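You operate a simulated robot arm through the tools that you are given. There is no shell and no other tool. Be economical: measure what you need, move in short steps, check, and stop when the job is done.

The job below is to be done with a simulated robot arm. You get a single attempt, and the scene is never put back.

TASK
Close the head down and brush out the orange dust trough.
Fine: brown drip valve shut, worm switch off, its lock slide home; blue brush back, trough in again. Where these are worked on the way, their far stop is far enough and under half their travel is too little: orange dust trough. What is to be rubbed or washed off counts as gone when no trace of it is left.

The check looks at the end state, three seconds after you hand in, the way a careful person would. Anything else that was tipped, shoved, dropped, spilled or broken makes it a failure.

THE ROBOT
A 6-joint arm with a two-finger parallel gripper on a trunk, on a base that drives. Base frame: it is fixed to the floor where the robot stands at the start and does not move with it; the origin is under the middle of the robot, x ahead of it, y to its left, z up. Readings come in mm, degrees, newtons and seconds.
With the tool pointing down near the work surface it reaches from about 140 to 820 mm from the robot's upright axis, wherever it stands. Its first joint turns from -166.0 to 166.0 degrees. Places, roughly: brown drip valve [500, 0, 900]; lock slide of the worm switch [1200, -900, 700]; orange dust trough [900, -100, 700]; worm switch [1200, -900, 800]. Payload 3.91 kg.
The tool frame sits at the grasp point between the pads (the TCP): z along the fingers, y along the line on which they close. The tips reach 30 mm beyond it. The gripper opens to 110 mm. The fingers are 20 mm wide and 10 mm thick; the gripper's body (48 by 112 mm) begins 55 mm behind the TCP.
Orientation is that of the tool frame in the base frame, as a unit quaternion [x, y, z, w]. With the fingers straight down and closing along the base's y, the tool's x points along the base's -x, its y along +y and its z along -z.

THE INTERFACE
- The arm moves only by the tool step_arm. Its arguments are lists of equal length, an entry for each row: "offset": the shift along the base's x, y, z in mm, a list of three; "rot": the turn, a rotation vector about the base's x, y, z in degrees, a list of three. In form: {"offset": [[x, y, z], ...], "rot": [[wx, wy, wz], ...]}. A call has 1 to 20 rows; each row shifts and turns the commanded pose from where the row before left it. "grip" is the gripper command, from -1 (shut) to 1 (fully open), values between in proportion, set as the call begins (left out, the last holds). Each row takes 0.2 s and may step no farther than 50 mm and 8.6 degrees from the row before; otherwise, or with a gripper value out of range, the whole call is refused. A pose out of reach is approached as far as the arm can. The call stops where the force on the tool passes 90 N (or 10 N more than at its start, if that is more) or the arm is blocked; 0.2 s more then pass. The fingers move at their own pace (about 108 mm/s each) and stop on an object; they squeeze with about 41 N. The grip force told is the motor's: it shows also when the fingers shut on nothing. Time passes only in rows, and 0.2 s behind the last, so rows that do not move let the fingers close. It gives the time, the measured TCP pose, the force on the tool (base axes), the opening and the grip force at its end, in the units of the frame above (readings bear some noise), with the torque about the TCP (base axes, N m) and any sound that the robot's microphone picked up.
- Cameras (640 x 400 px; columns grow to the right, rows downward): "scene" is now at [-87.4, -12.1, 1530.6]; the picture's right is [-0.12, -0.99, 0.00], its down [-0.63, 0.08, -0.77] and it looks along [0.76, -0.09, -0.64] (base axes); focal length 262 px, centre (320, 200). "wrist" rides on the gripper at [77, 7, -114] in the tool frame; the picture's right is [-0.09, 1.00, 0.00], its down [-0.80, -0.07, -0.59] and it looks along [-0.59, -0.05, 0.80] (tool axes); focal length 270 px, centre (320, 200). There is no depth. A picture from a camera that has moved, and an enlarged one, comes with that camera's place and axes in the base frame and with its lens.
- snapshot(camera): a new picture of that camera. It takes no simulated time.
- slide_trunk(by): slides the trunk up (or, below 0, down) by that many mm; the arm and the scene camera ride with it, the base frame stays. It gives what a move gives, with no picture.
- steer(legs): drives the robot by 1 to 6 legs, each [ahead, left, turn to the left] in mm, mm and degrees, along the robot's own axes; the way and the turn of a leg run together, so that a leg with both is an arc; at most 1500 mm and 180 degrees a leg. The arm and the cameras ride along, it lands a little off, and it stops where it bumps. It gives what a move gives.
- pan_tilt(pan, tilt): turns the head with the scene camera to pan (to the left, within 86 degrees either way) and tilt (down, from -29 to 69), counted from straight ahead of the robot. It gives what a move gives.
- enlarge(camera, box): a new picture of the part [left, top, right, bottom] of that camera's present view, enlarged. It takes no simulated time.
- hand_in(): hands the job in; it is judged then, once.

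Work in short steps. Places have to be worked out from the pictures, the camera data and where the tool is seen: move nearer, look again, correct. Check each grasp and each placing, and mend what went wrong. You have 120 turns and 98 pictures in all, those below and enlarged ones among them. Open the gripper and draw the arm clear of the work before you hand the job in, unless the task says otherwise; then end with one line.

The tools are called after "Call:" as a command line: name --argument value ..., lists and objects as JSON in quotes. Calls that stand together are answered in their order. step_arm: Moves the arm, as the interface text tells. Its arguments: {"type":"object","properties":{"offset":{"type":"array","items":{"type":"array","items":{"type":"number"}}},"rot":{"type":"array","items":{"type":"array","items":{"type":"number"}}},"grip":{"type":"number"}},"required":["offset","rot"]} The other tools are called the same way: slide_trunk (by) slides the trunk up or down; steer (legs) drives the base; pan_tilt (pan, tilt) turns the head that bears the scene camera; snapshot (camera) takes a picture; enlarge (camera, box) takes an enlarged picture of a part of a camera's view; hand_in () hands the job in.

At the start:

```text
clock: 0.0
eef_pos: [392.7, -193.0, 1259.2]
tcp_rot: [0.0, 1.0, 0.0, 0.001]
contact_force: [0.4, 0.6, 1.2]
ft_torque: [0.02, 0.0, 0.03]
opening: 110.3
gripper_force: 0.0
trunk travel left (down, up): [-475.0, 65.0]
robot x, y, heading: [-2.3, -1.8, -0.0]
head pan, tilt: [-6.9, 39.7]
```

scene: 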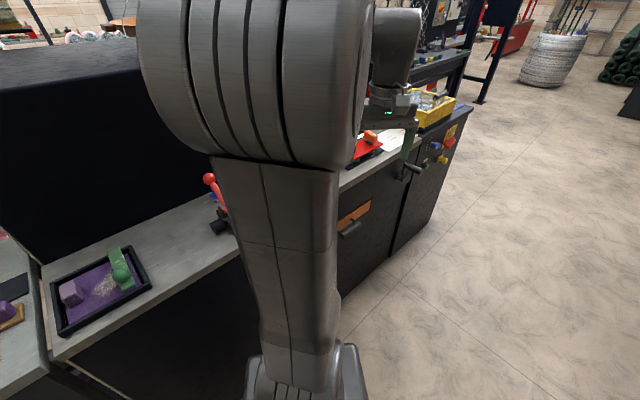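
wrist: 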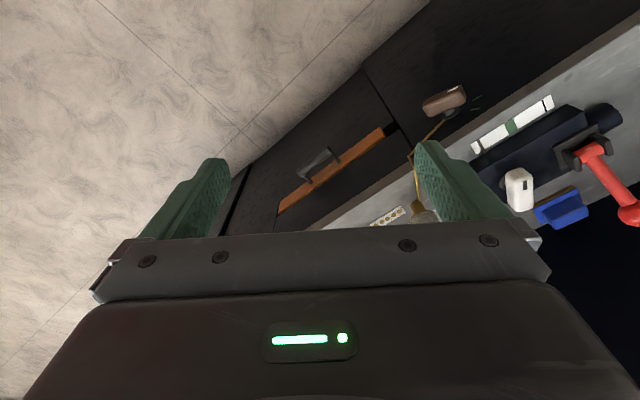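

I'll first look closely at the wrist view, where the workpieces are visible.

Call:
enlarge --camera "wrist" --box '[240, 40, 640, 290]'

Call:
enlarge --camera "scene" --box '[330, 60, 490, 260]'

```text
1.60 times, centred on (440, 165) of wrist
camera zoom: at [314.7, -187.2, 1372.8], right [0.09, 1.0, 0.0], down [0.8, -0.07, 0.59], along [0.59, -0.05, -0.8], focal length 432 px, centre (128, 256)
```

zoom: 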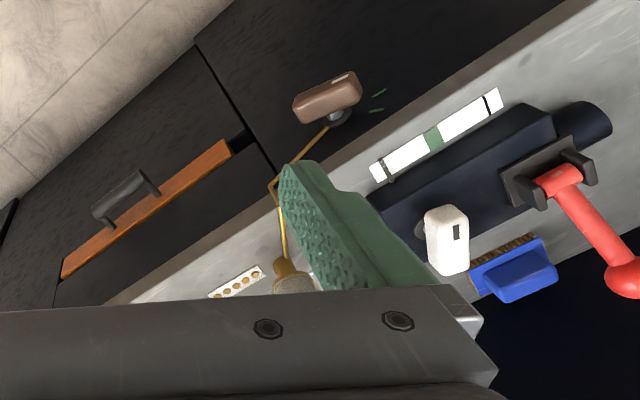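

```text
2.00 times, centred on (410, 160) of scene
camera zoom: at [-87.4, -12.1, 1530.6], right [-0.12, -0.99, 0.0], down [-0.63, 0.08, -0.77], along [0.76, -0.09, -0.64], focal length 524 px, centre (140, 280)
```

zoom: 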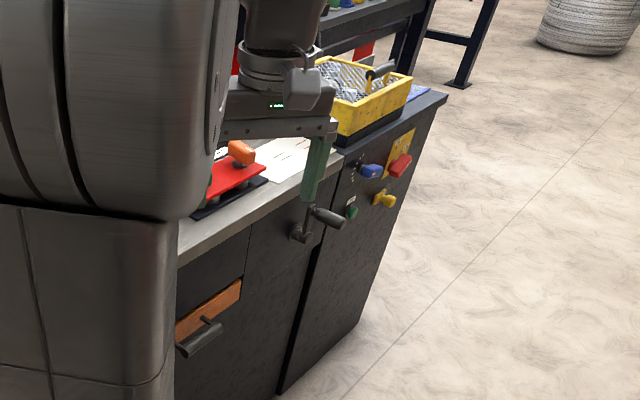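

The arm blocks the scene camera. I swing it to the right over open floor to see the bench.

Call:
step_arm --offset '[[-20, -45, 0], [-20, -45, 0], [-20, -45, 0], [-20, -45, 0], [-20, -45, 0], [-20, -45, 0], [-20, -45, 0], [-20, -45, 0]]' --rot '[[0, 0, 0], [0, 0, 0], [0, 0, 0], [0, 0, 0], [0, 0, 0], [0, 0, 0], [0, 0, 0], [0, 0, 0]]'

Call:
pan_tilt --pan 0 --tilt 40

Call:
snapshot --camera "scene"

```text
clock: 1.8
eef_pos: [233.0, -555.1, 1257.9]
tcp_rot: [-0.001, 1.0, 0.001, 0.0]
contact_force: [-0.5, 0.1, 0.2]
ft_torque: [0.04, -0.01, 0.0]
opening: 110.1
gripper_force: 0.0
trunk travel left (down, up): [-475.0, 65.0]
robot x, y, heading: [-1.6, -4.1, 0.3]
head pan, tilt: [-6.9, 39.7]
```

```text
clock: 2.5
eef_pos: [233.8, -552.7, 1259.1]
tcp_rot: [0.0, 1.0, -0.001, 0.0]
contact_force: [0.6, -0.9, 0.1]
ft_torque: [-0.02, -0.03, 0.0]
opening: 109.9
gripper_force: 0.1
trunk travel left (down, up): [-475.0, 65.0]
robot x, y, heading: [1.2, -0.6, 0.0]
head pan, tilt: [0.0, 40.0]
```

```text
93 pictures are left
camera scene: at [-87.0, -2.2, 1530.1], right [0.0, -1.0, 0.0], down [-0.64, 0.0, -0.77], along [0.77, 0.0, -0.64], focal length 262 px, centre (320, 200)
```

scene: 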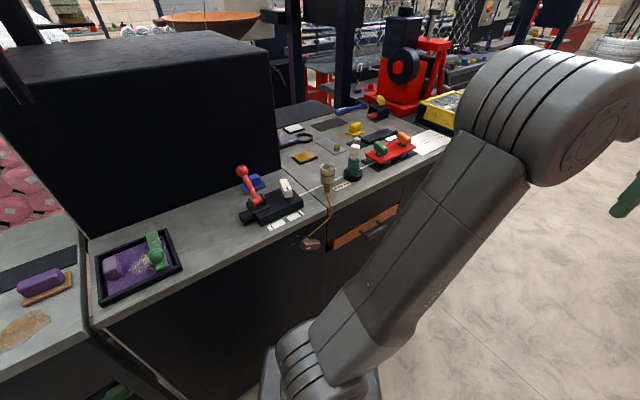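

Call:
enlarge --camera "scene" --box '[220, 90, 460, 260]'

Call:
enlarge --camera "scene" --box '[220, 150, 360, 260]'

Call:
enlarge --camera "scene" --box '[0, 200, 240, 350]'

```text
2.35 times, centred on (340, 175) of scene
camera zoom: at [-87.0, -2.2, 1530.1], right [0.0, -1.0, 0.0], down [-0.64, 0.0, -0.77], along [0.77, 0.0, -0.64], focal length 617 px, centre (273, 259)
```

zoom: 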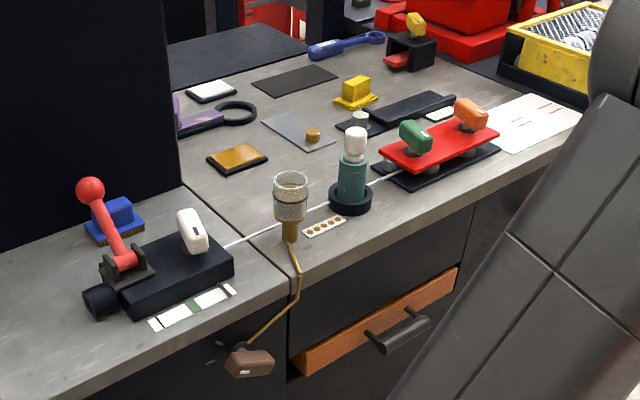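

```text
3.64 times, centred on (290, 205) of scene
camera zoom: at [-87.0, -2.2, 1530.1], right [0.0, -1.0, 0.0], down [-0.64, 0.0, -0.77], along [0.77, 0.0, -0.64], focal length 953 px, centre (429, 182)
```

zoom: 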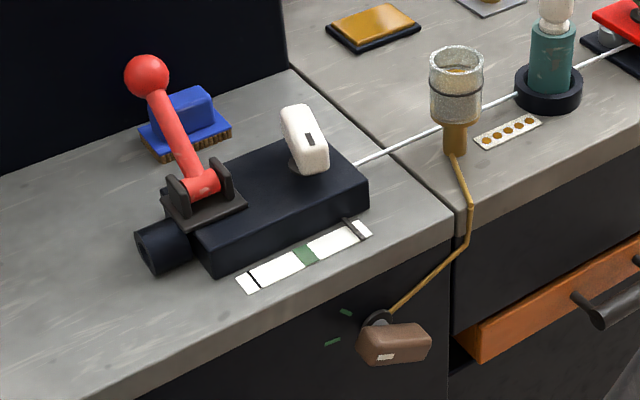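

```text
2.67 times, centred on (120, 275) of scene
camera zoom: at [-87.0, -2.2, 1530.1], right [0.0, -1.0, 0.0], down [-0.64, 0.0, -0.77], along [0.77, 0.0, -0.64], focal length 699 px, centre (853, 0)
```

zoom: 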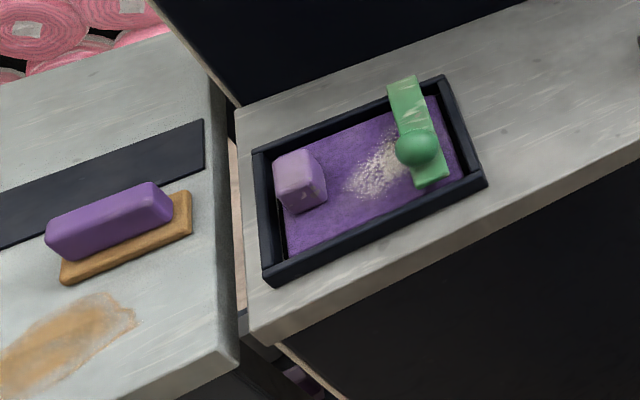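

The bench front runs along about (0.6,-0.8), with outward normal (-0.8,-0.6). I turn to face it squarely, back off, and slide right to see the valve and trough front.

Call:
steer --legs '[[-200, 0, 0], [0, 0, 37], [0, -500, 0]]'

Call:
snapshot --camera "scene"

```text
clock: 8.4
eef_pos: [622.3, -699.3, 1258.2]
tcp_rot: [-0.319, 0.948, 0.0, 0.0]
contact_force: [-0.2, 0.2, 0.0]
ft_torque: [0.01, 0.01, -0.02]
opening: 109.8
gripper_force: 0.0
trunk travel left (down, up): [-475.0, 65.0]
robot x, y, heading: [101.9, -398.9, 37.2]
head pan, tilt: [0.0, 40.0]
```

```text
89 pictures are left
camera scene: at [32.4, -452.9, 1530.1], right [0.61, -0.8, 0.0], down [-0.51, -0.39, -0.77], along [0.61, 0.46, -0.64], focal length 262 px, centre (320, 200)
```

scene: 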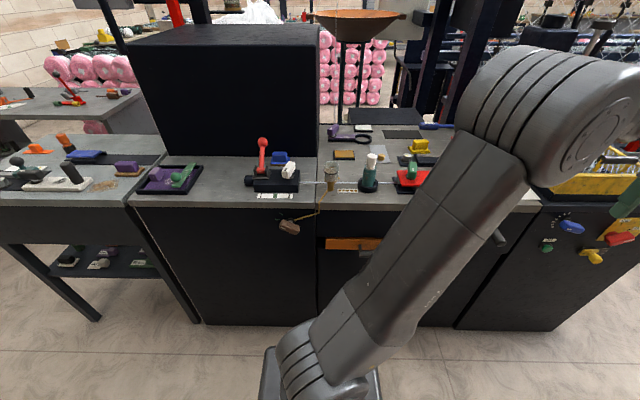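

Bench is square to the robot now. I move the arm further back to its right to clear the view, then zoom on the panels.

Call:
step_arm --offset '[[-32, -24, 0], [-32, -24, 0], [-32, -24, 0], [-32, -24, 0], [-32, -24, 0], [-32, -24, 0], [-32, -24, 0], [-32, -24, 0]]' --rot '[[0, 0, 0], [0, 0, 0], [0, 0, 0], [0, 0, 0], [0, 0, 0], [0, 0, 0], [0, 0, 0], [0, 0, 0]]'

Call:
enlarge --camera "scene" --box '[230, 120, 640, 290]'

Call:
enlarge --camera "scene" --box '[530, 160, 640, 290]'

```text
clock: 10.2
eef_pos: [363.8, -890.3, 1259.1]
tcp_rot: [-0.32, 0.947, 0.0, 0.0]
contact_force: [-0.7, -0.3, -0.2]
ft_torque: [0.0, -0.01, 0.02]
opening: 110.1
gripper_force: 0.1
trunk travel left (down, up): [-475.0, 65.0]
robot x, y, heading: [100.7, -402.7, 37.4]
head pan, tilt: [0.0, 40.0]
```

```text
1.56 times, centred on (435, 205) of scene
camera zoom: at [31.5, -453.2, 1530.1], right [0.61, -0.8, 0.0], down [-0.51, -0.39, -0.77], along [0.61, 0.46, -0.64], focal length 409 px, centre (140, 192)
```

zoom: 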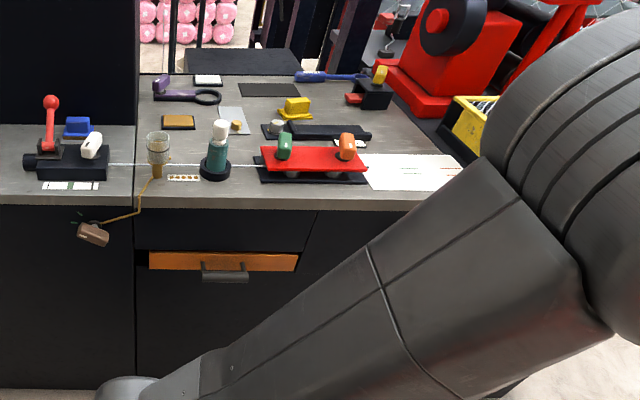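

```text
3.08 times, centred on (585, 225) of scene
camera zoom: at [31.5, -453.2, 1530.1], right [0.61, -0.8, 0.0], down [-0.51, -0.39, -0.77], along [0.61, 0.46, -0.64], focal length 807 px, centre (-495, 123)
```

zoom: 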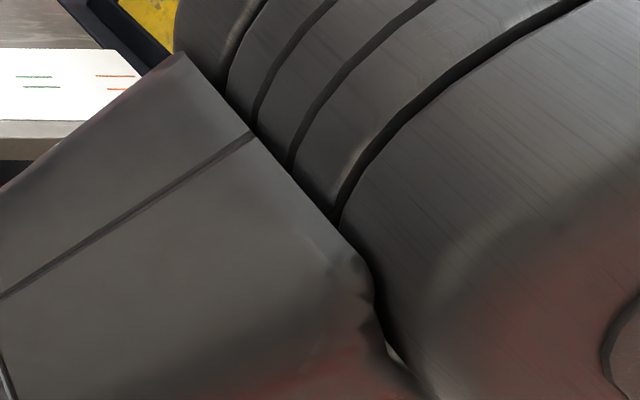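

I drive right so that the switch panel comes into the left, unobstructed half of the scene view.

Call:
steer --legs '[[0, -1150, 0]]'

Call:
snapshot --camera "scene"

```text
clock: 16.1
eef_pos: [1059.5, -1812.7, 1258.1]
tcp_rot: [-0.316, 0.949, 0.001, 0.0]
contact_force: [-0.9, 0.5, -0.5]
ft_torque: [0.0, 0.03, 0.0]
opening: 110.2
gripper_force: 0.1
trunk travel left (down, up): [-475.0, 65.0]
robot x, y, heading: [796.3, -1319.7, 37.0]
head pan, tilt: [0.0, 40.0]
```

```text
86 pictures are left
camera scene: at [728.2, -1374.4, 1530.1], right [0.6, -0.8, 0.0], down [-0.51, -0.39, -0.77], along [0.61, 0.46, -0.64], focal length 262 px, centre (320, 200)
```

scene: 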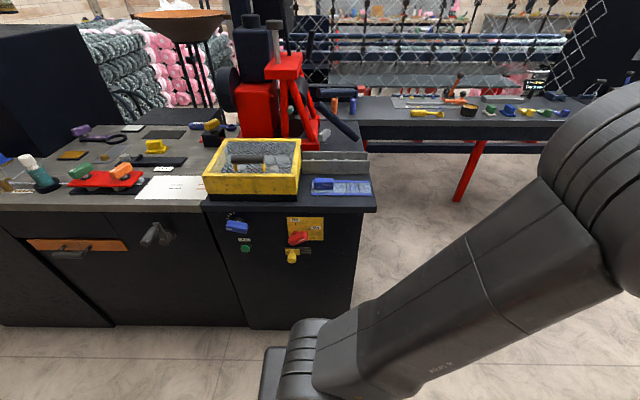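

Call:
enlarge --camera "scene" --box '[200, 130, 390, 280]'

Call:
enlarge --camera "scene" --box '[210, 200, 350, 280]'

Call:
enlarge --camera "scene" --box '[0, 100, 220, 280]'

```text
2.67 times, centred on (295, 205) of scene
camera zoom: at [728.2, -1374.4, 1530.1], right [0.6, -0.8, 0.0], down [-0.51, -0.39, -0.77], along [0.61, 0.46, -0.64], focal length 699 px, centre (387, 187)
```

zoom: 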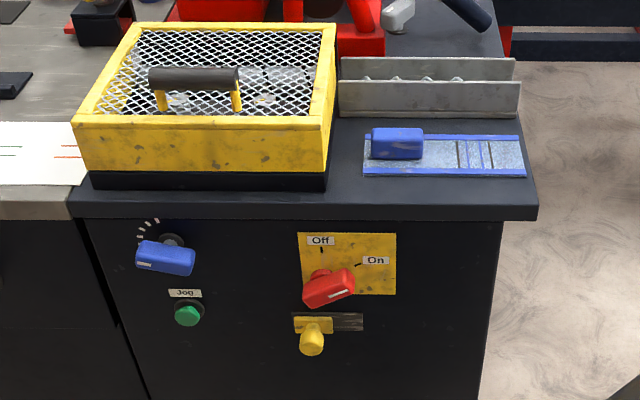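

```text
4.57 times, centred on (280, 240) of scene
camera zoom: at [728.2, -1374.4, 1530.1], right [0.6, -0.8, 0.0], down [-0.51, -0.39, -0.77], along [0.61, 0.46, -0.64], focal length 1198 px, centre (503, 17)
```

zoom: 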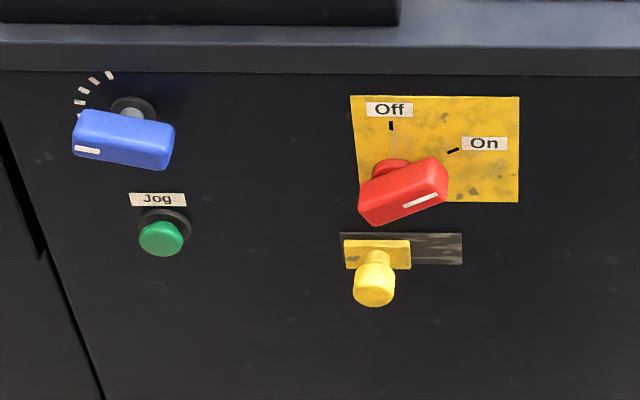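

```text
2.22 times, centred on (110, 190) of scene
camera zoom: at [728.2, -1374.4, 1530.1], right [0.6, -0.8, 0.0], down [-0.51, -0.39, -0.77], along [0.61, 0.46, -0.64], focal length 583 px, centre (787, 222)
```

zoom: 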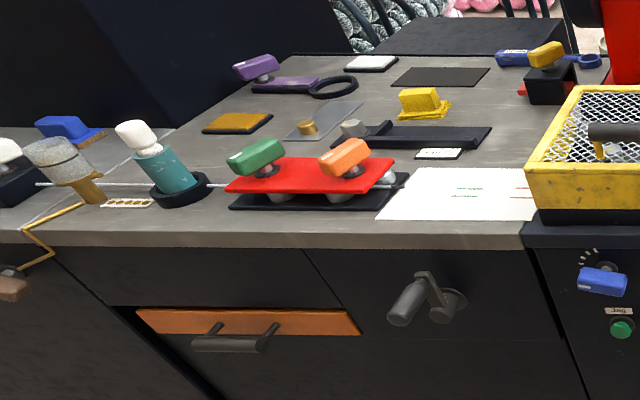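

Panel seen: red switch points at On; yellow lock slide at the left of its track. I back up 200 mm, then yaw the tool 180° while swinging it forward, so I can pitch it horizontal with the camera above.

Call:
steer --legs '[[-200, 0, 0]]'

Call:
step_arm --offset '[[6, 32, -5], [6, 32, -5], [6, 32, -5], [6, 32, -5], [6, 32, -5], [6, 32, -5], [6, 32, -5], [6, 32, -5], [6, 32, -5], [6, 32, -5], [6, 32, -5], [6, 32, -5], [6, 32, -5], [6, 32, -5], [6, 32, -5], [6, 32, -5], [6, 32, -5], [6, 32, -5], [6, 32, -5], [6, 32, -5]]' --rot '[[0, 0, 8.5], [0, 0, 8.5], [0, 0, 8.5], [0, 0, 8.5], [0, 0, 8.5], [0, 0, 8.5], [0, 0, 8.5], [0, 0, 8.5], [0, 0, 8.5], [0, 0, 8.5], [0, 0, 8.5], [0, 0, 8.5], [0, 0, 8.5], [0, 0, 8.5], [0, 0, 8.5], [0, 0, 8.5], [0, 0, 8.5], [0, 0, 8.5], [0, 0, 8.5], [0, 0, 8.5]]'

```text
clock: 17.7
eef_pos: [897.9, -1935.0, 1260.0]
tcp_rot: [-0.317, 0.948, -0.001, 0.0]
contact_force: [-0.5, 0.4, 0.8]
ft_torque: [0.03, -0.01, 0.0]
opening: 110.0
gripper_force: 0.1
trunk travel left (down, up): [-475.0, 65.0]
robot x, y, heading: [637.7, -1441.9, 37.0]
head pan, tilt: [0.0, 40.0]
```

```text
clock: 21.9
eef_pos: [1005.3, -1269.5, 1158.9]
tcp_rot: [0.973, 0.23, 0.001, 0.004]
contact_force: [-0.1, -1.1, 0.7]
ft_torque: [0.0, -0.01, 0.02]
opening: 110.1
gripper_force: 0.2
out of reach, approached as far as the arm can: row 19, 20
trunk travel left (down, up): [-475.0, 65.0]
robot x, y, heading: [636.4, -1438.6, 36.6]
head pan, tilt: [0.0, 40.0]
```

Reached with 10° of yaw remaining (perhaps a wrist limit). I now pitch the tool toward horizontal while lowering and moving forward a bit.

Call:
step_arm --offset '[[8, 6, -20], [8, 6, -20], [8, 6, -20], [8, 6, -20], [8, 6, -20], [8, 6, -20], [8, 6, -20], [8, 6, -20], [0, 0, -20], [0, 0, -20]]' --rot '[[3.8, -7.6, 0], [3.8, -7.6, 0], [3.8, -7.6, 0], [3.8, -7.6, 0], [3.8, -7.6, 0], [3.8, -7.6, 0], [3.8, -7.6, 0], [3.8, -7.6, 0], [3.8, -7.6, 0], [3.8, -7.6, 0]]'

Call:
snapshot --camera "wrist"

```text
clock: 24.1
eef_pos: [1108.3, -1313.6, 1056.0]
tcp_rot: [0.755, 0.191, 0.602, -0.178]
contact_force: [0.2, -0.9, 1.0]
ft_torque: [-0.02, -0.02, 0.01]
opening: 110.0
gripper_force: 0.2
out of reach, approached as far as the arm can: row 5, 6, 7, 8, 9, 10
trunk travel left (down, up): [-475.0, 65.0]
robot x, y, heading: [636.6, -1442.9, 36.9]
head pan, tilt: [0.0, 40.0]
```

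```text
82 pictures are left
camera wrist: at [1030.5, -1371.5, 1154.9], right [0.48, -0.87, -0.12], down [-0.7, -0.29, -0.65], along [0.53, 0.4, -0.75], focal length 270 px, centre (320, 200)
```

wrist: 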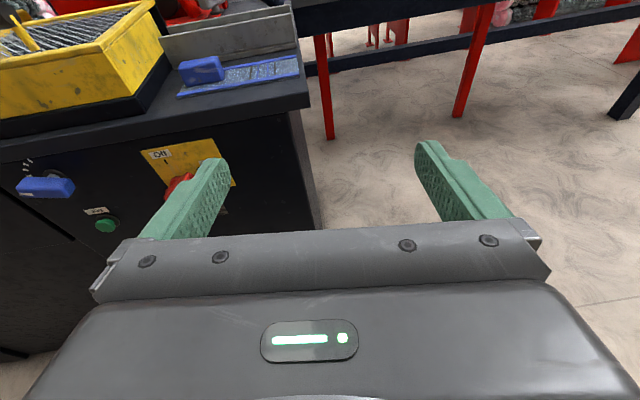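

Pitch stalls near 75°, likely from arm geometry at this height. I lower the trunk 250 mm so the arm works higher relative to its shoulder, and check.

Call:
slide_trunk --by -250

Call:
step_arm --offset '[[0, 0, 0], [0, 0, 0]]' --rot '[[0, 0, 0], [0, 0, 0]]'

```text
clock: 26.6
eef_pos: [1108.6, -1313.7, 807.4]
tcp_rot: [0.754, 0.191, 0.602, -0.178]
contact_force: [-0.3, -0.3, -0.8]
ft_torque: [-0.01, 0.0, -0.04]
opening: 109.8
gripper_force: 0.0
trunk travel left (down, up): [-225.0, 315.0]
robot x, y, heading: [640.6, -1441.4, 37.0]
head pan, tilt: [0.0, 40.0]
```

```text
clock: 27.2
eef_pos: [1109.5, -1313.0, 806.5]
tcp_rot: [0.755, 0.191, 0.602, -0.178]
contact_force: [-0.4, -0.2, -0.2]
ft_torque: [0.0, 0.04, 0.0]
opening: 109.8
gripper_force: 0.0
trunk travel left (down, up): [-225.0, 315.0]
robot x, y, heading: [640.3, -1441.3, 37.0]
head pan, tilt: [0.0, 40.0]
```

The tool already points nearly forward (12° down, 6° off). I move it in front of the switch at a 230 mm standoff and correct the orientation.

Call:
step_arm --offset '[[-14, 29, 5], [-14, 29, 5], [-14, 29, 5], [-14, 29, 5], [-15, 29, 5], [-15, 29, 5], [-15, 30, 5], [-15, 30, 5]]' --rot '[[0, 0, 3.1], [0, 0, 3.1], [1.2, -1.6, 0], [1.2, -1.6, 0], [1.2, -1.6, 0], [1.2, -1.6, 0], [1.2, -1.6, 0], [1.2, -1.6, 0]]'

Call:
snapshot --camera "wrist"

```text
clock: 29.0
eef_pos: [1091.2, -1208.0, 905.0]
tcp_rot: [0.678, 0.21, 0.66, -0.247]
contact_force: [1.1, 0.7, -0.9]
ft_torque: [0.0, 0.0, -0.02]
opening: 109.7
gripper_force: 0.1
out of reach, approached as far as the arm can: row 3, 4, 5, 6, 7, 8
trunk travel left (down, up): [-225.0, 315.0]
robot x, y, heading: [636.8, -1439.0, 37.0]
head pan, tilt: [0.0, 40.0]
```

```text
81 pictures are left
camera wrist: at [1007.0, -1287.4, 981.6], right [0.61, -0.78, -0.14], down [-0.54, -0.28, -0.79], along [0.58, 0.56, -0.59], focal length 270 px, centre (320, 200)
```

wrist: 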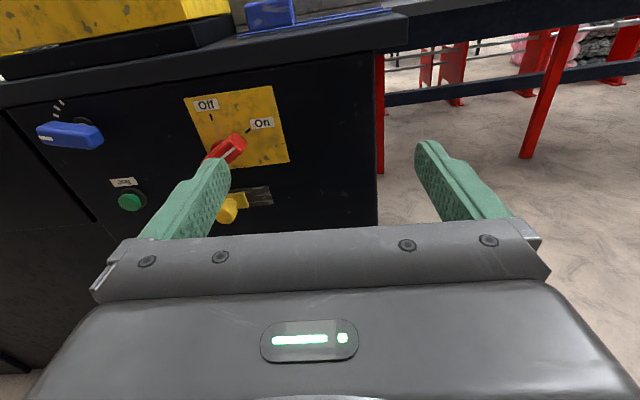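

Orientation is now nearly perfect, but roll appears near a wrist limit. For the switch it's better to have tool x pointing left (fingers closing vertically), so I unroll ~235° about the tool axis, first 171°.

Call:
step_arm --offset '[[0, 0, 0], [0, 0, 0], [0, 0, 0], [0, 0, 0], [0, 0, 0], [0, 0, 0], [0, 0, 0], [0, 0, 0], [0, 0, 0], [0, 0, 0], [0, 0, 0], [0, 0, 0], [0, 0, 0], [0, 0, 0], [0, 0, 0], [0, 0, 0], [0, 0, 0], [0, 0, 0], [0, 0, 0], [0, 0, 0]]' --rot '[[6.8, 5.15, 0], [6.8, 5.15, 0], [6.8, 5.15, 0], [6.8, 5.15, 0], [6.8, 5.15, 0], [6.8, 5.15, 0], [6.8, 5.15, 0], [6.8, 5.15, 0], [6.8, 5.15, 0], [6.8, 5.15, 0], [6.8, 5.15, 0], [6.8, 5.15, 0], [6.8, 5.15, 0], [6.8, 5.15, 0], [6.8, 5.15, 0], [6.8, 5.15, 0], [6.8, 5.15, 0], [6.8, 5.15, 0], [6.8, 5.15, 0], [6.8, 5.15, 0]]'

```text
clock: 33.2
eef_pos: [1091.7, -1208.9, 904.7]
tcp_rot: [-0.267, 0.654, 0.186, 0.683]
contact_force: [0.1, 0.5, 0.3]
ft_torque: [-0.04, -0.01, -0.03]
opening: 110.0
gripper_force: 0.1
trunk travel left (down, up): [-225.0, 315.0]
robot x, y, heading: [636.1, -1439.1, 37.1]
head pan, tilt: [0.0, 40.0]
```

Works without limits. I continue rolling 68° so tool x points left-down, moving in front of the switch at standoff.

Call:
step_arm --offset '[[-12.4, 16.2, -8.7], [-12.4, 16.2, -8.7], [-12.4, 16.2, -8.7], [-12.4, 16.2, -8.7], [-12.4, 16.2, -8.7], [-12.4, 16.2, -8.7], [-12.4, 16.2, -8.7], [-12.4, 16.2, -8.7]]' --rot '[[6.8, 5.15, 0], [6.8, 5.15, 0], [6.8, 5.15, 0], [6.8, 5.15, 0], [6.8, 5.15, 0], [6.8, 5.15, 0], [6.8, 5.15, 0], [6.8, 5.15, 0]]'

Call:
snapshot --camera "wrist"

Call:
snapshot --camera "scene"

```text
clock: 35.0
eef_pos: [990.5, -1078.5, 833.2]
tcp_rot: [0.147, 0.689, 0.536, 0.464]
contact_force: [0.3, -0.8, 0.1]
ft_torque: [0.01, 0.02, 0.03]
opening: 109.8
gripper_force: 0.0
trunk travel left (down, up): [-225.0, 315.0]
robot x, y, heading: [638.9, -1440.7, 37.0]
head pan, tilt: [0.0, 40.0]
```

```text
80 pictures are left
camera wrist: at [856.3, -1092.5, 802.5], right [-0.25, 0.32, 0.92], down [-0.03, -0.95, 0.32], along [0.97, 0.05, 0.24], focal length 270 px, centre (320, 200)
```

wrist: 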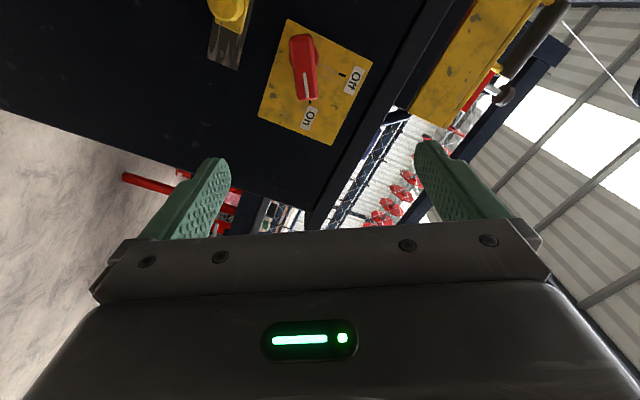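

```text
79 pictures are left
camera scene: at [568.2, -1494.2, 1280.2], right [0.6, -0.8, 0.0], down [-0.51, -0.39, -0.77], along [0.61, 0.46, -0.64], focal length 262 px, centre (320, 200)
```

scene: 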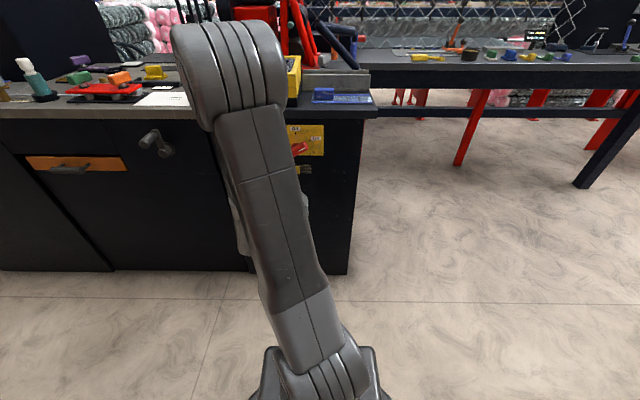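

Now both cameras see the switch; I enlarge to measure it and inspect the lock slide.

Call:
enlarge --camera "wrist" --box '[180, 0, 400, 150]'

Call:
enlarge --camera "scene" --box '[270, 110, 350, 190]'

```text
2.67 times, centred on (290, 75) of wrist
camera zoom: at [856.3, -1092.5, 802.5], right [-0.25, 0.32, 0.92], down [-0.03, -0.95, 0.32], along [0.97, 0.05, 0.24], focal length 721 px, centre (400, 533)
```

zoom: 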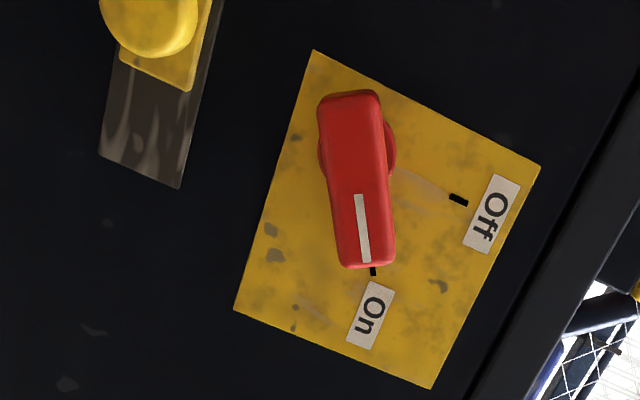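

```text
5.00 times, centred on (310, 150) of scene
camera zoom: at [568.2, -1494.2, 1280.2], right [0.6, -0.8, 0.0], down [-0.51, -0.39, -0.77], along [0.61, 0.46, -0.64], focal length 1311 px, centre (370, 450)
```

zoom: 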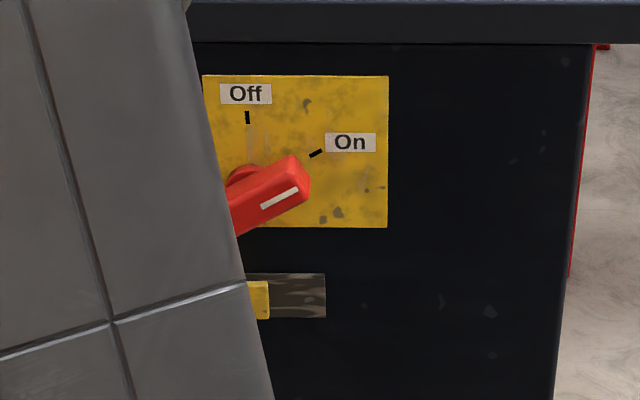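

Triangulated: panel plane 775 mm ahead of robot, switch pivot at right −87, z≈808, bar face at 731, pointing 30° above horizontal (Off straight up: 60° turn). Tool already matches the bar angle. I approach part-way with the gripper half open.

Call:
step_arm --offset '[[-5.6, 7.4, -25], [32, 24, 0], [32, 24, 0], [32, 24, 0], [32, 24, 0]]' --rot '[[0, 0, 0], [0, 0, 0], [0, 0, 0], [0, 0, 0], [0, 0, 0]]' --grip 0.1

Call:
snapshot --camera "wrist"

```text
clock: 36.2
eef_pos: [1114.4, -974.8, 810.9]
tcp_rot: [0.146, 0.689, 0.536, 0.465]
contact_force: [-0.1, 0.9, -0.2]
ft_torque: [0.01, 0.02, 0.02]
opening: 60.4
gripper_force: 0.0
trunk travel left (down, up): [-225.0, 315.0]
robot x, y, heading: [638.1, -1437.7, 37.1]
head pan, tilt: [0.0, 40.0]
```

```text
76 pictures are left
camera wrist: at [979.8, -987.8, 777.6], right [-0.25, 0.32, 0.91], down [-0.03, -0.95, 0.32], along [0.97, 0.05, 0.25], focal length 270 px, centre (320, 200)
```

wrist: 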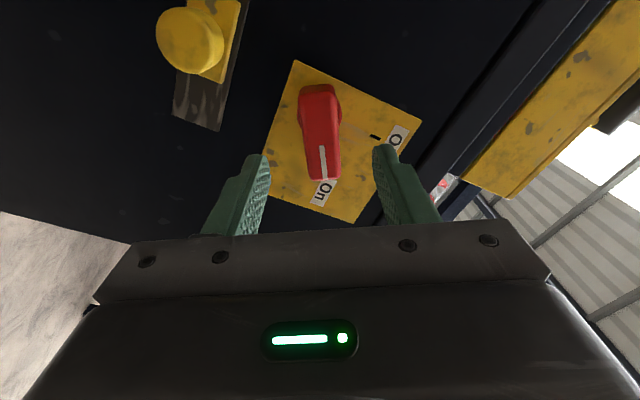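

Fingers straddle the bar. I advance the remaining 74 mm, then close.

Call:
step_arm --offset '[[18.9, 15.9, -1], [18.9, 15.9, -1], [18.9, 15.9, -1]]' --rot '[[0, 0, 0], [0, 0, 0], [0, 0, 0]]'

Call:
step_arm --offset '[[0, 0, 0], [0, 0, 0], [0, 0, 0]]' --rot '[[0, 0, 0], [0, 0, 0], [0, 0, 0]]' --grip -1

Call:
snapshot --camera "wrist"

```text
clock: 37.0
eef_pos: [1170.8, -926.4, 806.0]
tcp_rot: [0.146, 0.69, 0.535, 0.465]
contact_force: [-0.2, -0.1, 0.2]
ft_torque: [-0.01, 0.03, 0.01]
opening: 60.6
gripper_force: 0.0
trunk travel left (down, up): [-225.0, 315.0]
robot x, y, heading: [637.3, -1441.9, 36.7]
head pan, tilt: [0.0, 40.0]
```

```text
clock: 37.8
eef_pos: [1171.2, -925.9, 807.7]
tcp_rot: [0.145, 0.689, 0.536, 0.465]
contact_force: [5.4, 5.0, 7.6]
ft_torque: [-1.29, 0.79, 0.05]
opening: 28.3
gripper_force: 45.1
trunk travel left (down, up): [-225.0, 315.0]
robot x, y, heading: [638.3, -1441.8, 36.6]
head pan, tilt: [0.0, 40.0]
```

```text
75 pictures are left
camera wrist: at [1036.4, -939.6, 775.1], right [-0.25, 0.32, 0.91], down [-0.03, -0.95, 0.32], along [0.97, 0.05, 0.25], focal length 270 px, centre (320, 200)
```

wrist: 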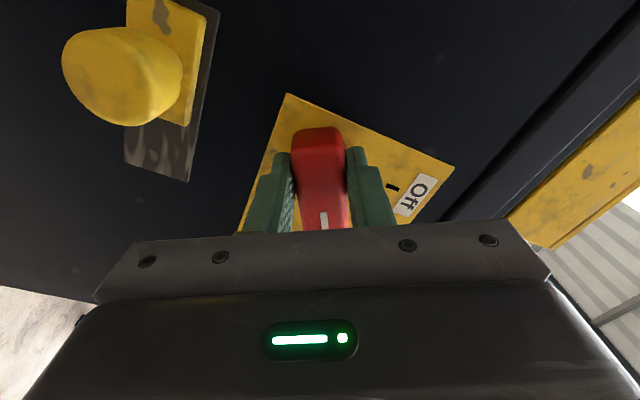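

Bar is gripped (28 mm). I rotate counter-clockwise toward Off gently, first 20°, watching torque in case it's locked.

Call:
step_arm --offset '[[0, 0, 0], [0, 0, 0], [0, 0, 0], [0, 0, 0]]' --rot '[[-4, -3, 0], [-4, -3, 0], [-4, -3, 0], [-4, -3, 0]]'

```text
clock: 38.8
eef_pos: [1171.7, -928.7, 805.8]
tcp_rot: [0.024, 0.705, 0.446, 0.55]
contact_force: [8.2, 5.7, 6.6]
ft_torque: [-0.94, 1.28, -0.28]
opening: 27.9
gripper_force: 45.2
trunk travel left (down, up): [-225.0, 315.0]
robot x, y, heading: [639.2, -1440.0, 36.7]
head pan, tilt: [0.0, 40.0]
```

Turns freely. I continue the remaining 40° plus 3° to seat.

Call:
step_arm --offset '[[0, 0, 0], [0, 0, 0], [0, 0, 0], [0, 0, 0], [0, 0, 0], [0, 0, 0], [0, 0, 0], [0, 0, 0], [0, 0, 0]]' --rot '[[-4, -3, 0], [-4, -3, 0], [-4, -3, 0], [-4, -3, 0], [-4, -3, 0], [-4, -3, 0], [-4, -3, 0], [-4, -3, 0], [-2, -1.5, 0]]'

Call:
snapshot --camera "wrist"

```text
clock: 40.8
eef_pos: [1174.0, -929.3, 805.0]
tcp_rot: [-0.233, 0.669, 0.217, 0.672]
contact_force: [14.1, -15.2, -8.0]
ft_torque: [0.66, 1.01, -1.68]
opening: 28.1
gripper_force: 45.2
trunk travel left (down, up): [-225.0, 315.0]
robot x, y, heading: [638.6, -1442.0, 37.0]
head pan, tilt: [0.0, 40.0]
```

```text
74 pictures are left
camera wrist: at [1077.9, -995.7, 728.0], right [-0.6, 0.8, 0.07], down [-0.44, -0.4, 0.8], along [0.67, 0.45, 0.59], focal length 270 px, centre (320, 200)
```

wrist: 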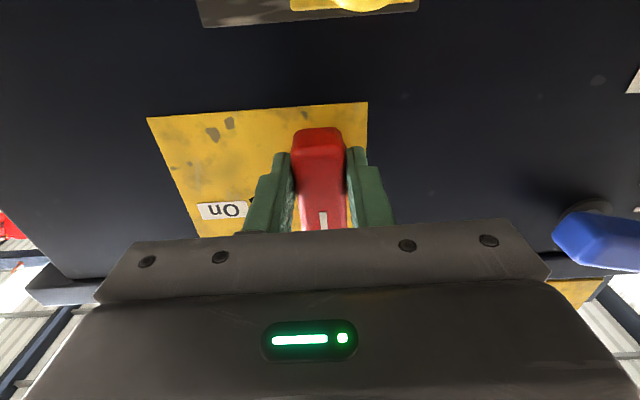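

Roughly 4° short of vertical; I turn a bit more, then release and back off to look.

Call:
step_arm --offset '[[0, 0, 0], [0, 0, 0], [0, 0, 0]]' --rot '[[-2.4, -1.8, 0], [-2.4, -1.8, 0], [0, 0, 0]]'

Call:
step_arm --offset '[[0, 0, 0], [0, 0, 0], [-32, -24, 0], [-32, -24, 0], [-32, -24, 0]]' --rot '[[0, 0, 0], [0, 0, 0], [0, 0, 0], [0, 0, 0], [0, 0, 0]]' --grip 0.1

Call:
snapshot --camera "wrist"

```text
clock: 41.6
eef_pos: [1173.6, -930.3, 805.7]
tcp_rot: [-0.269, 0.655, 0.182, 0.682]
contact_force: [16.0, -21.4, -10.3]
ft_torque: [0.9, 1.11, -1.66]
opening: 30.3
gripper_force: 44.3
trunk travel left (down, up): [-225.0, 315.0]
robot x, y, heading: [639.7, -1440.3, 36.7]
head pan, tilt: [0.0, 40.0]
```

```text
clock: 42.8
eef_pos: [1073.8, -999.7, 805.1]
tcp_rot: [-0.269, 0.655, 0.181, 0.683]
contact_force: [0.1, 0.2, -0.8]
ft_torque: [0.01, -0.01, 0.01]
opening: 60.7
gripper_force: 0.1
trunk travel left (down, up): [-225.0, 315.0]
robot x, y, heading: [637.1, -1442.3, 36.7]
head pan, tilt: [0.0, 40.0]
```

```text
73 pictures are left
camera wrist: at [983.9, -1072.0, 728.0], right [-0.61, 0.8, -0.04], down [-0.49, -0.33, 0.8], along [0.63, 0.51, 0.59], focal length 270 px, centre (320, 200)
```

wrist: 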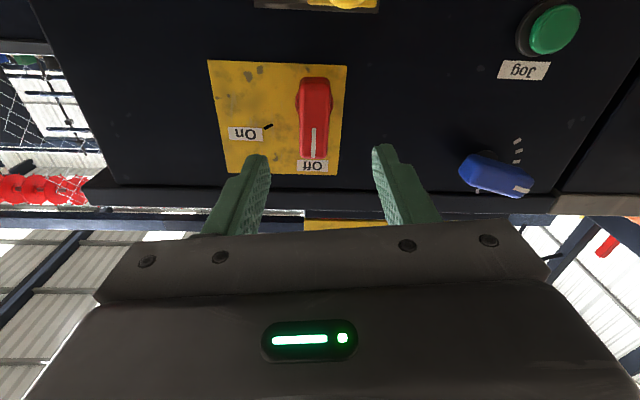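

Switch is at Off. I lower the tool and back away to look at the lock slide.

Call:
step_arm --offset '[[-24, -18, -35], [-24, -18, -35], [-24, -18, -35]]' --rot '[[0, 0, 0], [0, 0, 0], [0, 0, 0]]'

Call:
enlarge --camera "wrist" --box '[160, 0, 480, 200]'

Call:
enlarge --camera "scene" --box '[230, 90, 370, 190]'

```text
clock: 43.6
eef_pos: [1001.9, -1054.3, 702.6]
tcp_rot: [-0.269, 0.654, 0.182, 0.683]
contact_force: [0.2, -0.4, 0.7]
ft_torque: [-0.01, 0.03, 0.05]
opening: 60.4
gripper_force: 0.0
trunk travel left (down, up): [-225.0, 315.0]
robot x, y, heading: [635.7, -1439.1, 37.1]
head pan, tilt: [0.0, 40.0]
```

```text
2.00 times, centred on (320, 100) of wrist
camera zoom: at [912.2, -1126.5, 624.5], right [-0.61, 0.79, -0.04], down [-0.49, -0.33, 0.8], along [0.62, 0.51, 0.59], focal length 541 px, centre (320, 400)
```

zoom: 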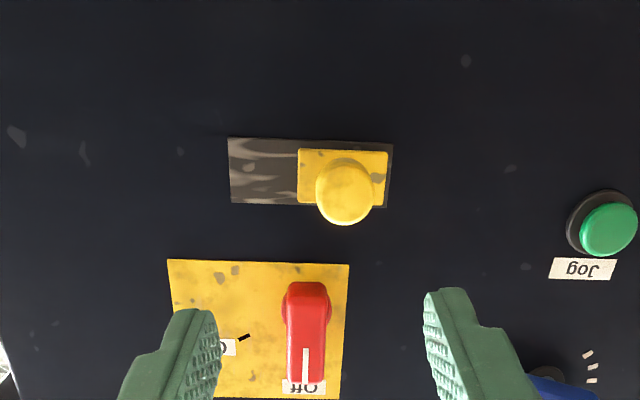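

```text
4.00 times, centred on (300, 140) of scene
camera zoom: at [568.2, -1494.3, 1280.2], right [0.6, -0.8, 0.0], down [-0.51, -0.39, -0.77], along [0.61, 0.46, -0.64], focal length 1049 px, centre (400, 440)
```

zoom: 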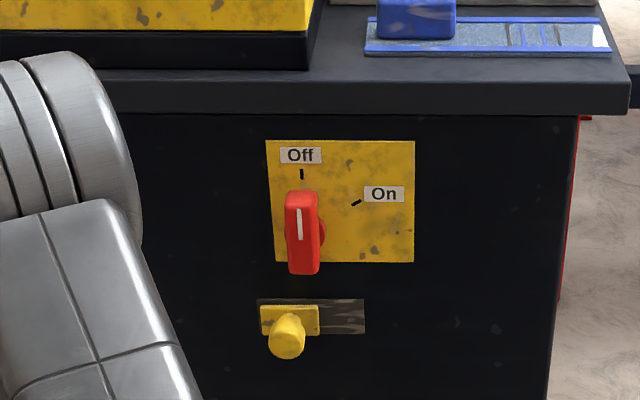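

Slide knob: R≈−107, z≈714, face at F≈741; ~48 mm of free track to its right (home/locking side since the switch turned freely now). I grip the knob: align, advance, close.

Call:
step_arm --offset '[[-10.8, 14.4, 11], [32.1, 24.2, 0], [32.1, 24.2, 0], [32.1, 24.2, 0], [32.1, 24.2, 0], [32.1, 24.2, 0]]' --rot '[[0, 0, 0], [0, 0, 0], [0, 0, 0], [0, 0, 0], [0, 0, 0], [0, 0, 0]]'

Call:
step_arm --offset '[[0, 0, 0], [0, 0, 0]]' --rot '[[0, 0, 0], [0, 0, 0]]' --grip -1

Call:
snapshot --camera "wrist"

```text
clock: 45.0
eef_pos: [1153.6, -918.8, 711.0]
tcp_rot: [-0.27, 0.654, 0.181, 0.683]
contact_force: [0.1, 0.0, 0.1]
ft_torque: [-0.02, -0.01, -0.03]
opening: 60.6
gripper_force: 0.1
trunk travel left (down, up): [-225.0, 315.0]
robot x, y, heading: [638.1, -1442.4, 36.9]
head pan, tilt: [0.0, 40.0]
```

```text
clock: 45.6
eef_pos: [1153.9, -919.2, 712.7]
tcp_rot: [-0.268, 0.655, 0.181, 0.683]
contact_force: [6.3, -0.7, 2.1]
ft_torque: [-0.11, 0.08, -0.52]
opening: 32.1
gripper_force: 44.6
trunk travel left (down, up): [-225.0, 315.0]
robot x, y, heading: [636.3, -1443.9, 37.2]
head pan, tilt: [0.0, 40.0]
```

```text
70 pictures are left
camera wrist: at [1063.6, -992.0, 634.6], right [-0.6, 0.8, -0.04], down [-0.49, -0.33, 0.8], along [0.63, 0.51, 0.59], focal length 270 px, centre (320, 200)
```

wrist: 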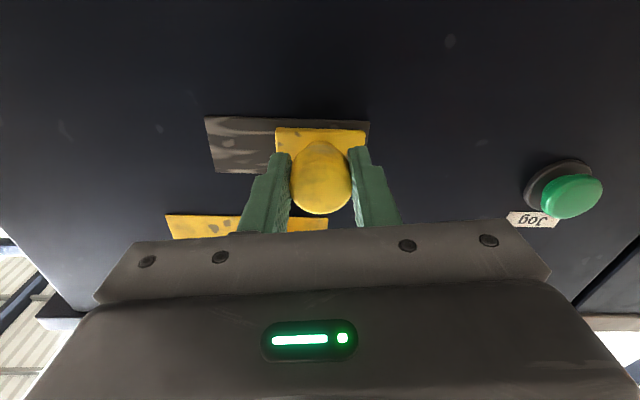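

Knob gripped. I slide it right 30 mm first and watch the force.

Call:
step_arm --offset '[[6, -8, 0], [6, -8, 0], [6, -8, 0]]' --rot '[[0, 0, 0], [0, 0, 0], [0, 0, 0]]'

Call:
step_arm --offset '[[6, -8, 0], [5, -6.6, 0], [3, -4, 0]]' --rot '[[0, 0, 0], [0, 0, 0], [0, 0, 0]]'

Call:
snapshot --camera "wrist"

```text
clock: 46.4
eef_pos: [1170.9, -943.2, 711.6]
tcp_rot: [-0.268, 0.655, 0.182, 0.683]
contact_force: [-1.3, -0.3, -0.8]
ft_torque: [-0.04, -0.44, -0.2]
opening: 32.9
gripper_force: 45.0
trunk travel left (down, up): [-225.0, 315.0]
robot x, y, heading: [637.2, -1439.5, 36.8]
head pan, tilt: [0.0, 40.0]
```

```text
clock: 47.2
eef_pos: [1179.1, -953.3, 712.1]
tcp_rot: [-0.274, 0.653, 0.184, 0.682]
contact_force: [-29.1, 26.0, -3.0]
ft_torque: [-0.33, 0.36, 0.38]
opening: 32.4
gripper_force: 45.3
trunk travel left (down, up): [-225.0, 315.0]
robot x, y, heading: [640.7, -1438.7, 36.9]
head pan, tilt: [0.0, 40.0]
```

```text
69 pictures are left
camera wrist: at [1090.1, -1028.2, 634.8], right [-0.61, 0.79, -0.05], down [-0.49, -0.34, 0.8], along [0.62, 0.52, 0.59], focal length 270 px, centre (320, 200)
```

wrist: 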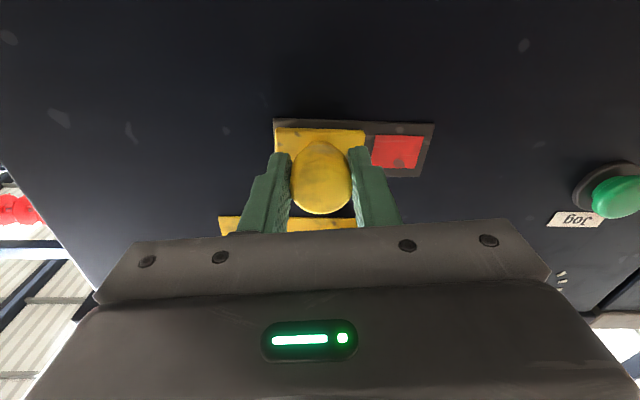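

Slide hit its stop (39 N) and a red patch shows: locked position. I release, back off and check that it stays.

Call:
step_arm --offset '[[0, 0, 0], [0, 0, 0], [-32, -24, 0], [-32, -24, 0], [-32, -24, 0], [-32, -24, 0]]' --rot '[[0, 0, 0], [0, 0, 0], [0, 0, 0], [0, 0, 0], [0, 0, 0], [0, 0, 0]]' --grip 0.1

Call:
enlarge --camera "scene" --box '[230, 90, 370, 190]'

```text
clock: 48.6
eef_pos: [1057.7, -1055.5, 713.2]
tcp_rot: [-0.268, 0.654, 0.182, 0.683]
contact_force: [0.7, 0.2, 0.3]
ft_torque: [0.01, 0.01, 0.02]
opening: 60.6
gripper_force: 0.1
trunk travel left (down, up): [-225.0, 315.0]
robot x, y, heading: [635.8, -1440.3, 36.7]
head pan, tilt: [0.0, 40.0]
```

```text
4.00 times, centred on (300, 140) of scene
camera zoom: at [568.4, -1494.0, 1280.2], right [0.6, -0.8, 0.0], down [-0.51, -0.39, -0.77], along [0.61, 0.46, -0.64], focal length 1049 px, centre (400, 440)
```

zoom: 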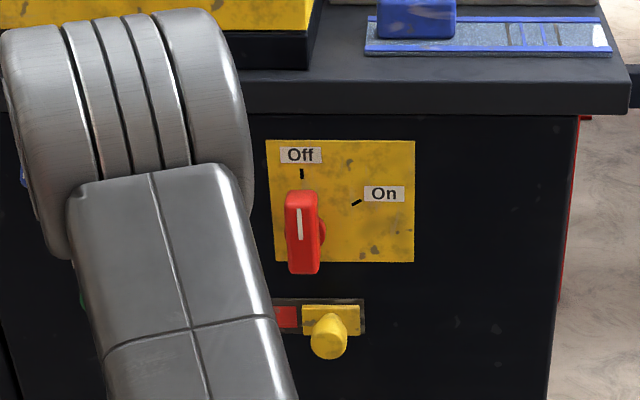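

Slide stays; switch Off. Now I drive left along the bench to the drip valve.

Call:
steer --legs '[[0, 1180, 0]]'

Call:
snapshot --camera "scene"

Call:
snapshot --camera "wrist"

```text
clock: 54.7
eef_pos: [338.8, -99.2, 711.8]
tcp_rot: [-0.269, 0.654, 0.183, 0.683]
contact_force: [0.2, 0.5, -0.2]
ft_torque: [0.01, 0.01, -0.01]
opening: 60.6
gripper_force: 0.0
trunk travel left (down, up): [-225.0, 315.0]
robot x, y, heading: [-80.7, -485.0, 36.9]
head pan, tilt: [0.0, 40.0]
```

```text
67 pictures are left
camera scene: at [-151.3, -538.0, 1280.2], right [0.6, -0.8, 0.0], down [-0.51, -0.39, -0.77], along [0.61, 0.46, -0.64], focal length 262 px, centre (320, 200)
```

scene: 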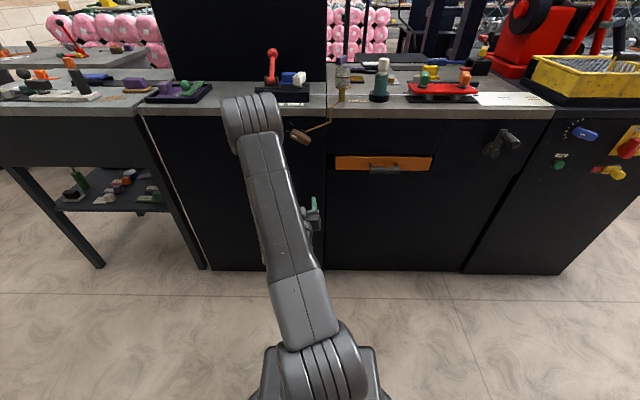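

```text
66 pictures are left
camera wrist: at [247.6, -171.5, 635.2], right [-0.61, 0.79, -0.04], down [-0.49, -0.33, 0.8], along [0.62, 0.51, 0.59], focal length 270 px, centre (320, 200)
```

wrist: 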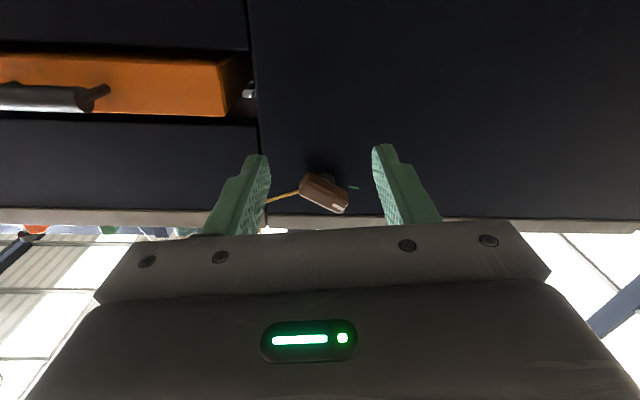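

The valve is straight ahead. I raise the tool 90 mm and zoom in on valve and its ticks from both cameras.

Call:
step_arm --offset '[[0, 0, 45], [0, 0, 45]]' --rot '[[0, 0, 0], [0, 0, 0]]'

Call:
enlarge --camera "wrist" --box '[220, 20, 460, 170]'

Call:
enlarge --camera "scene" --box '[260, 90, 360, 170]'

```text
clock: 55.3
eef_pos: [339.0, -99.0, 803.0]
tcp_rot: [-0.271, 0.654, 0.183, 0.682]
contact_force: [0.2, 0.3, -1.0]
ft_torque: [0.06, -0.01, -0.02]
opening: 60.2
gripper_force: 0.0
trunk travel left (down, up): [-225.0, 315.0]
robot x, y, heading: [-79.6, -483.1, 36.9]
head pan, tilt: [0.0, 40.0]
```

```text
2.67 times, centred on (340, 95) of wrist
camera zoom: at [248.1, -171.5, 725.3], right [-0.61, 0.79, -0.04], down [-0.49, -0.33, 0.8], along [0.63, 0.51, 0.59], focal length 721 px, centre (267, 480)
```

zoom: 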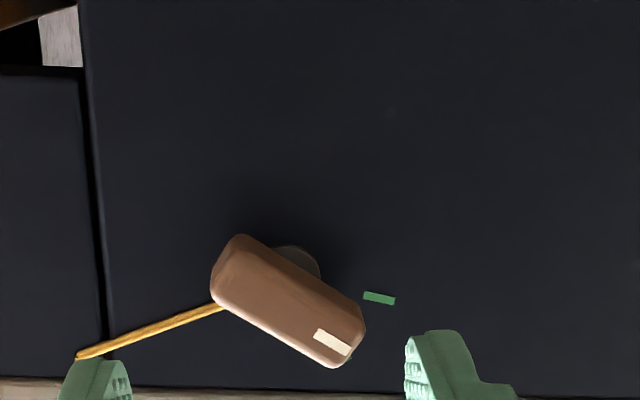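

```text
5.00 times, centred on (310, 130) of scene
camera zoom: at [-151.1, -537.7, 1280.1], right [0.6, -0.8, 0.0], down [-0.51, -0.39, -0.77], along [0.61, 0.46, -0.64], focal length 1311 px, centre (370, 550)
```

zoom: 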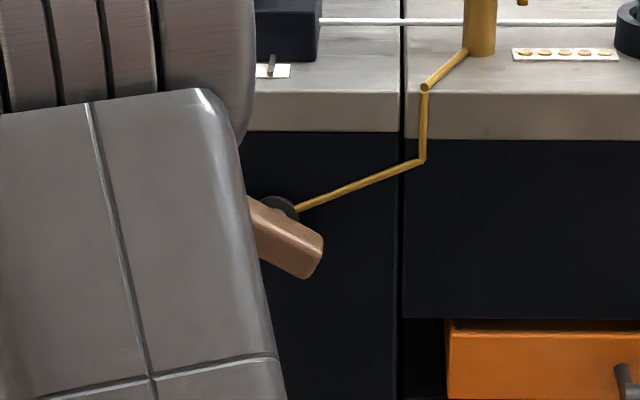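

The pointer seems at one green tick with another tick to its left. I move the tool left to view the valve face without occlusion.

Call:
step_arm --offset '[[-24, 32, 0], [-24, 32, 0], [-24, 32, 0], [-24, 32, 20], [-12, 16, 20]]' --rot '[[0, 0, 0], [0, 0, 0], [0, 0, 0], [0, 0, 0], [0, 0, 0]]'

Call:
enlarge --camera "wrist" --box '[60, 20, 300, 170]'

Call:
enlarge --camera "scene" --box '[260, 60, 420, 180]'

```text
clock: 56.5
eef_pos: [229.3, 45.0, 841.5]
tcp_rot: [-0.27, 0.654, 0.183, 0.682]
contact_force: [0.1, 0.3, 0.0]
ft_torque: [0.01, 0.0, 0.01]
opening: 60.5
gripper_force: 0.1
trunk travel left (down, up): [-225.0, 315.0]
robot x, y, heading: [-80.3, -484.7, 36.9]
head pan, tilt: [0.0, 40.0]
```

```text
2.67 times, centred on (180, 95) of wrist
camera zoom: at [139.5, -27.3, 765.6], right [-0.61, 0.79, -0.04], down [-0.49, -0.33, 0.8], along [0.62, 0.51, 0.59], focal length 721 px, centre (693, 480)
```

zoom: 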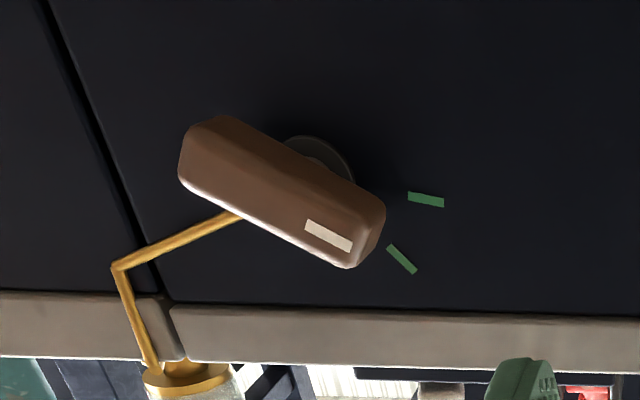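

```text
3.33 times, centred on (340, 120) of scene
camera zoom: at [-151.3, -537.8, 1280.1], right [0.6, -0.8, 0.0], down [-0.51, -0.39, -0.77], along [0.61, 0.46, -0.64], focal length 874 px, centre (253, 467)
```

zoom: 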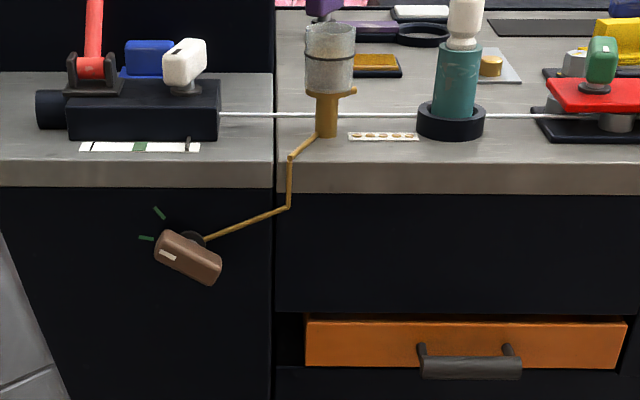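

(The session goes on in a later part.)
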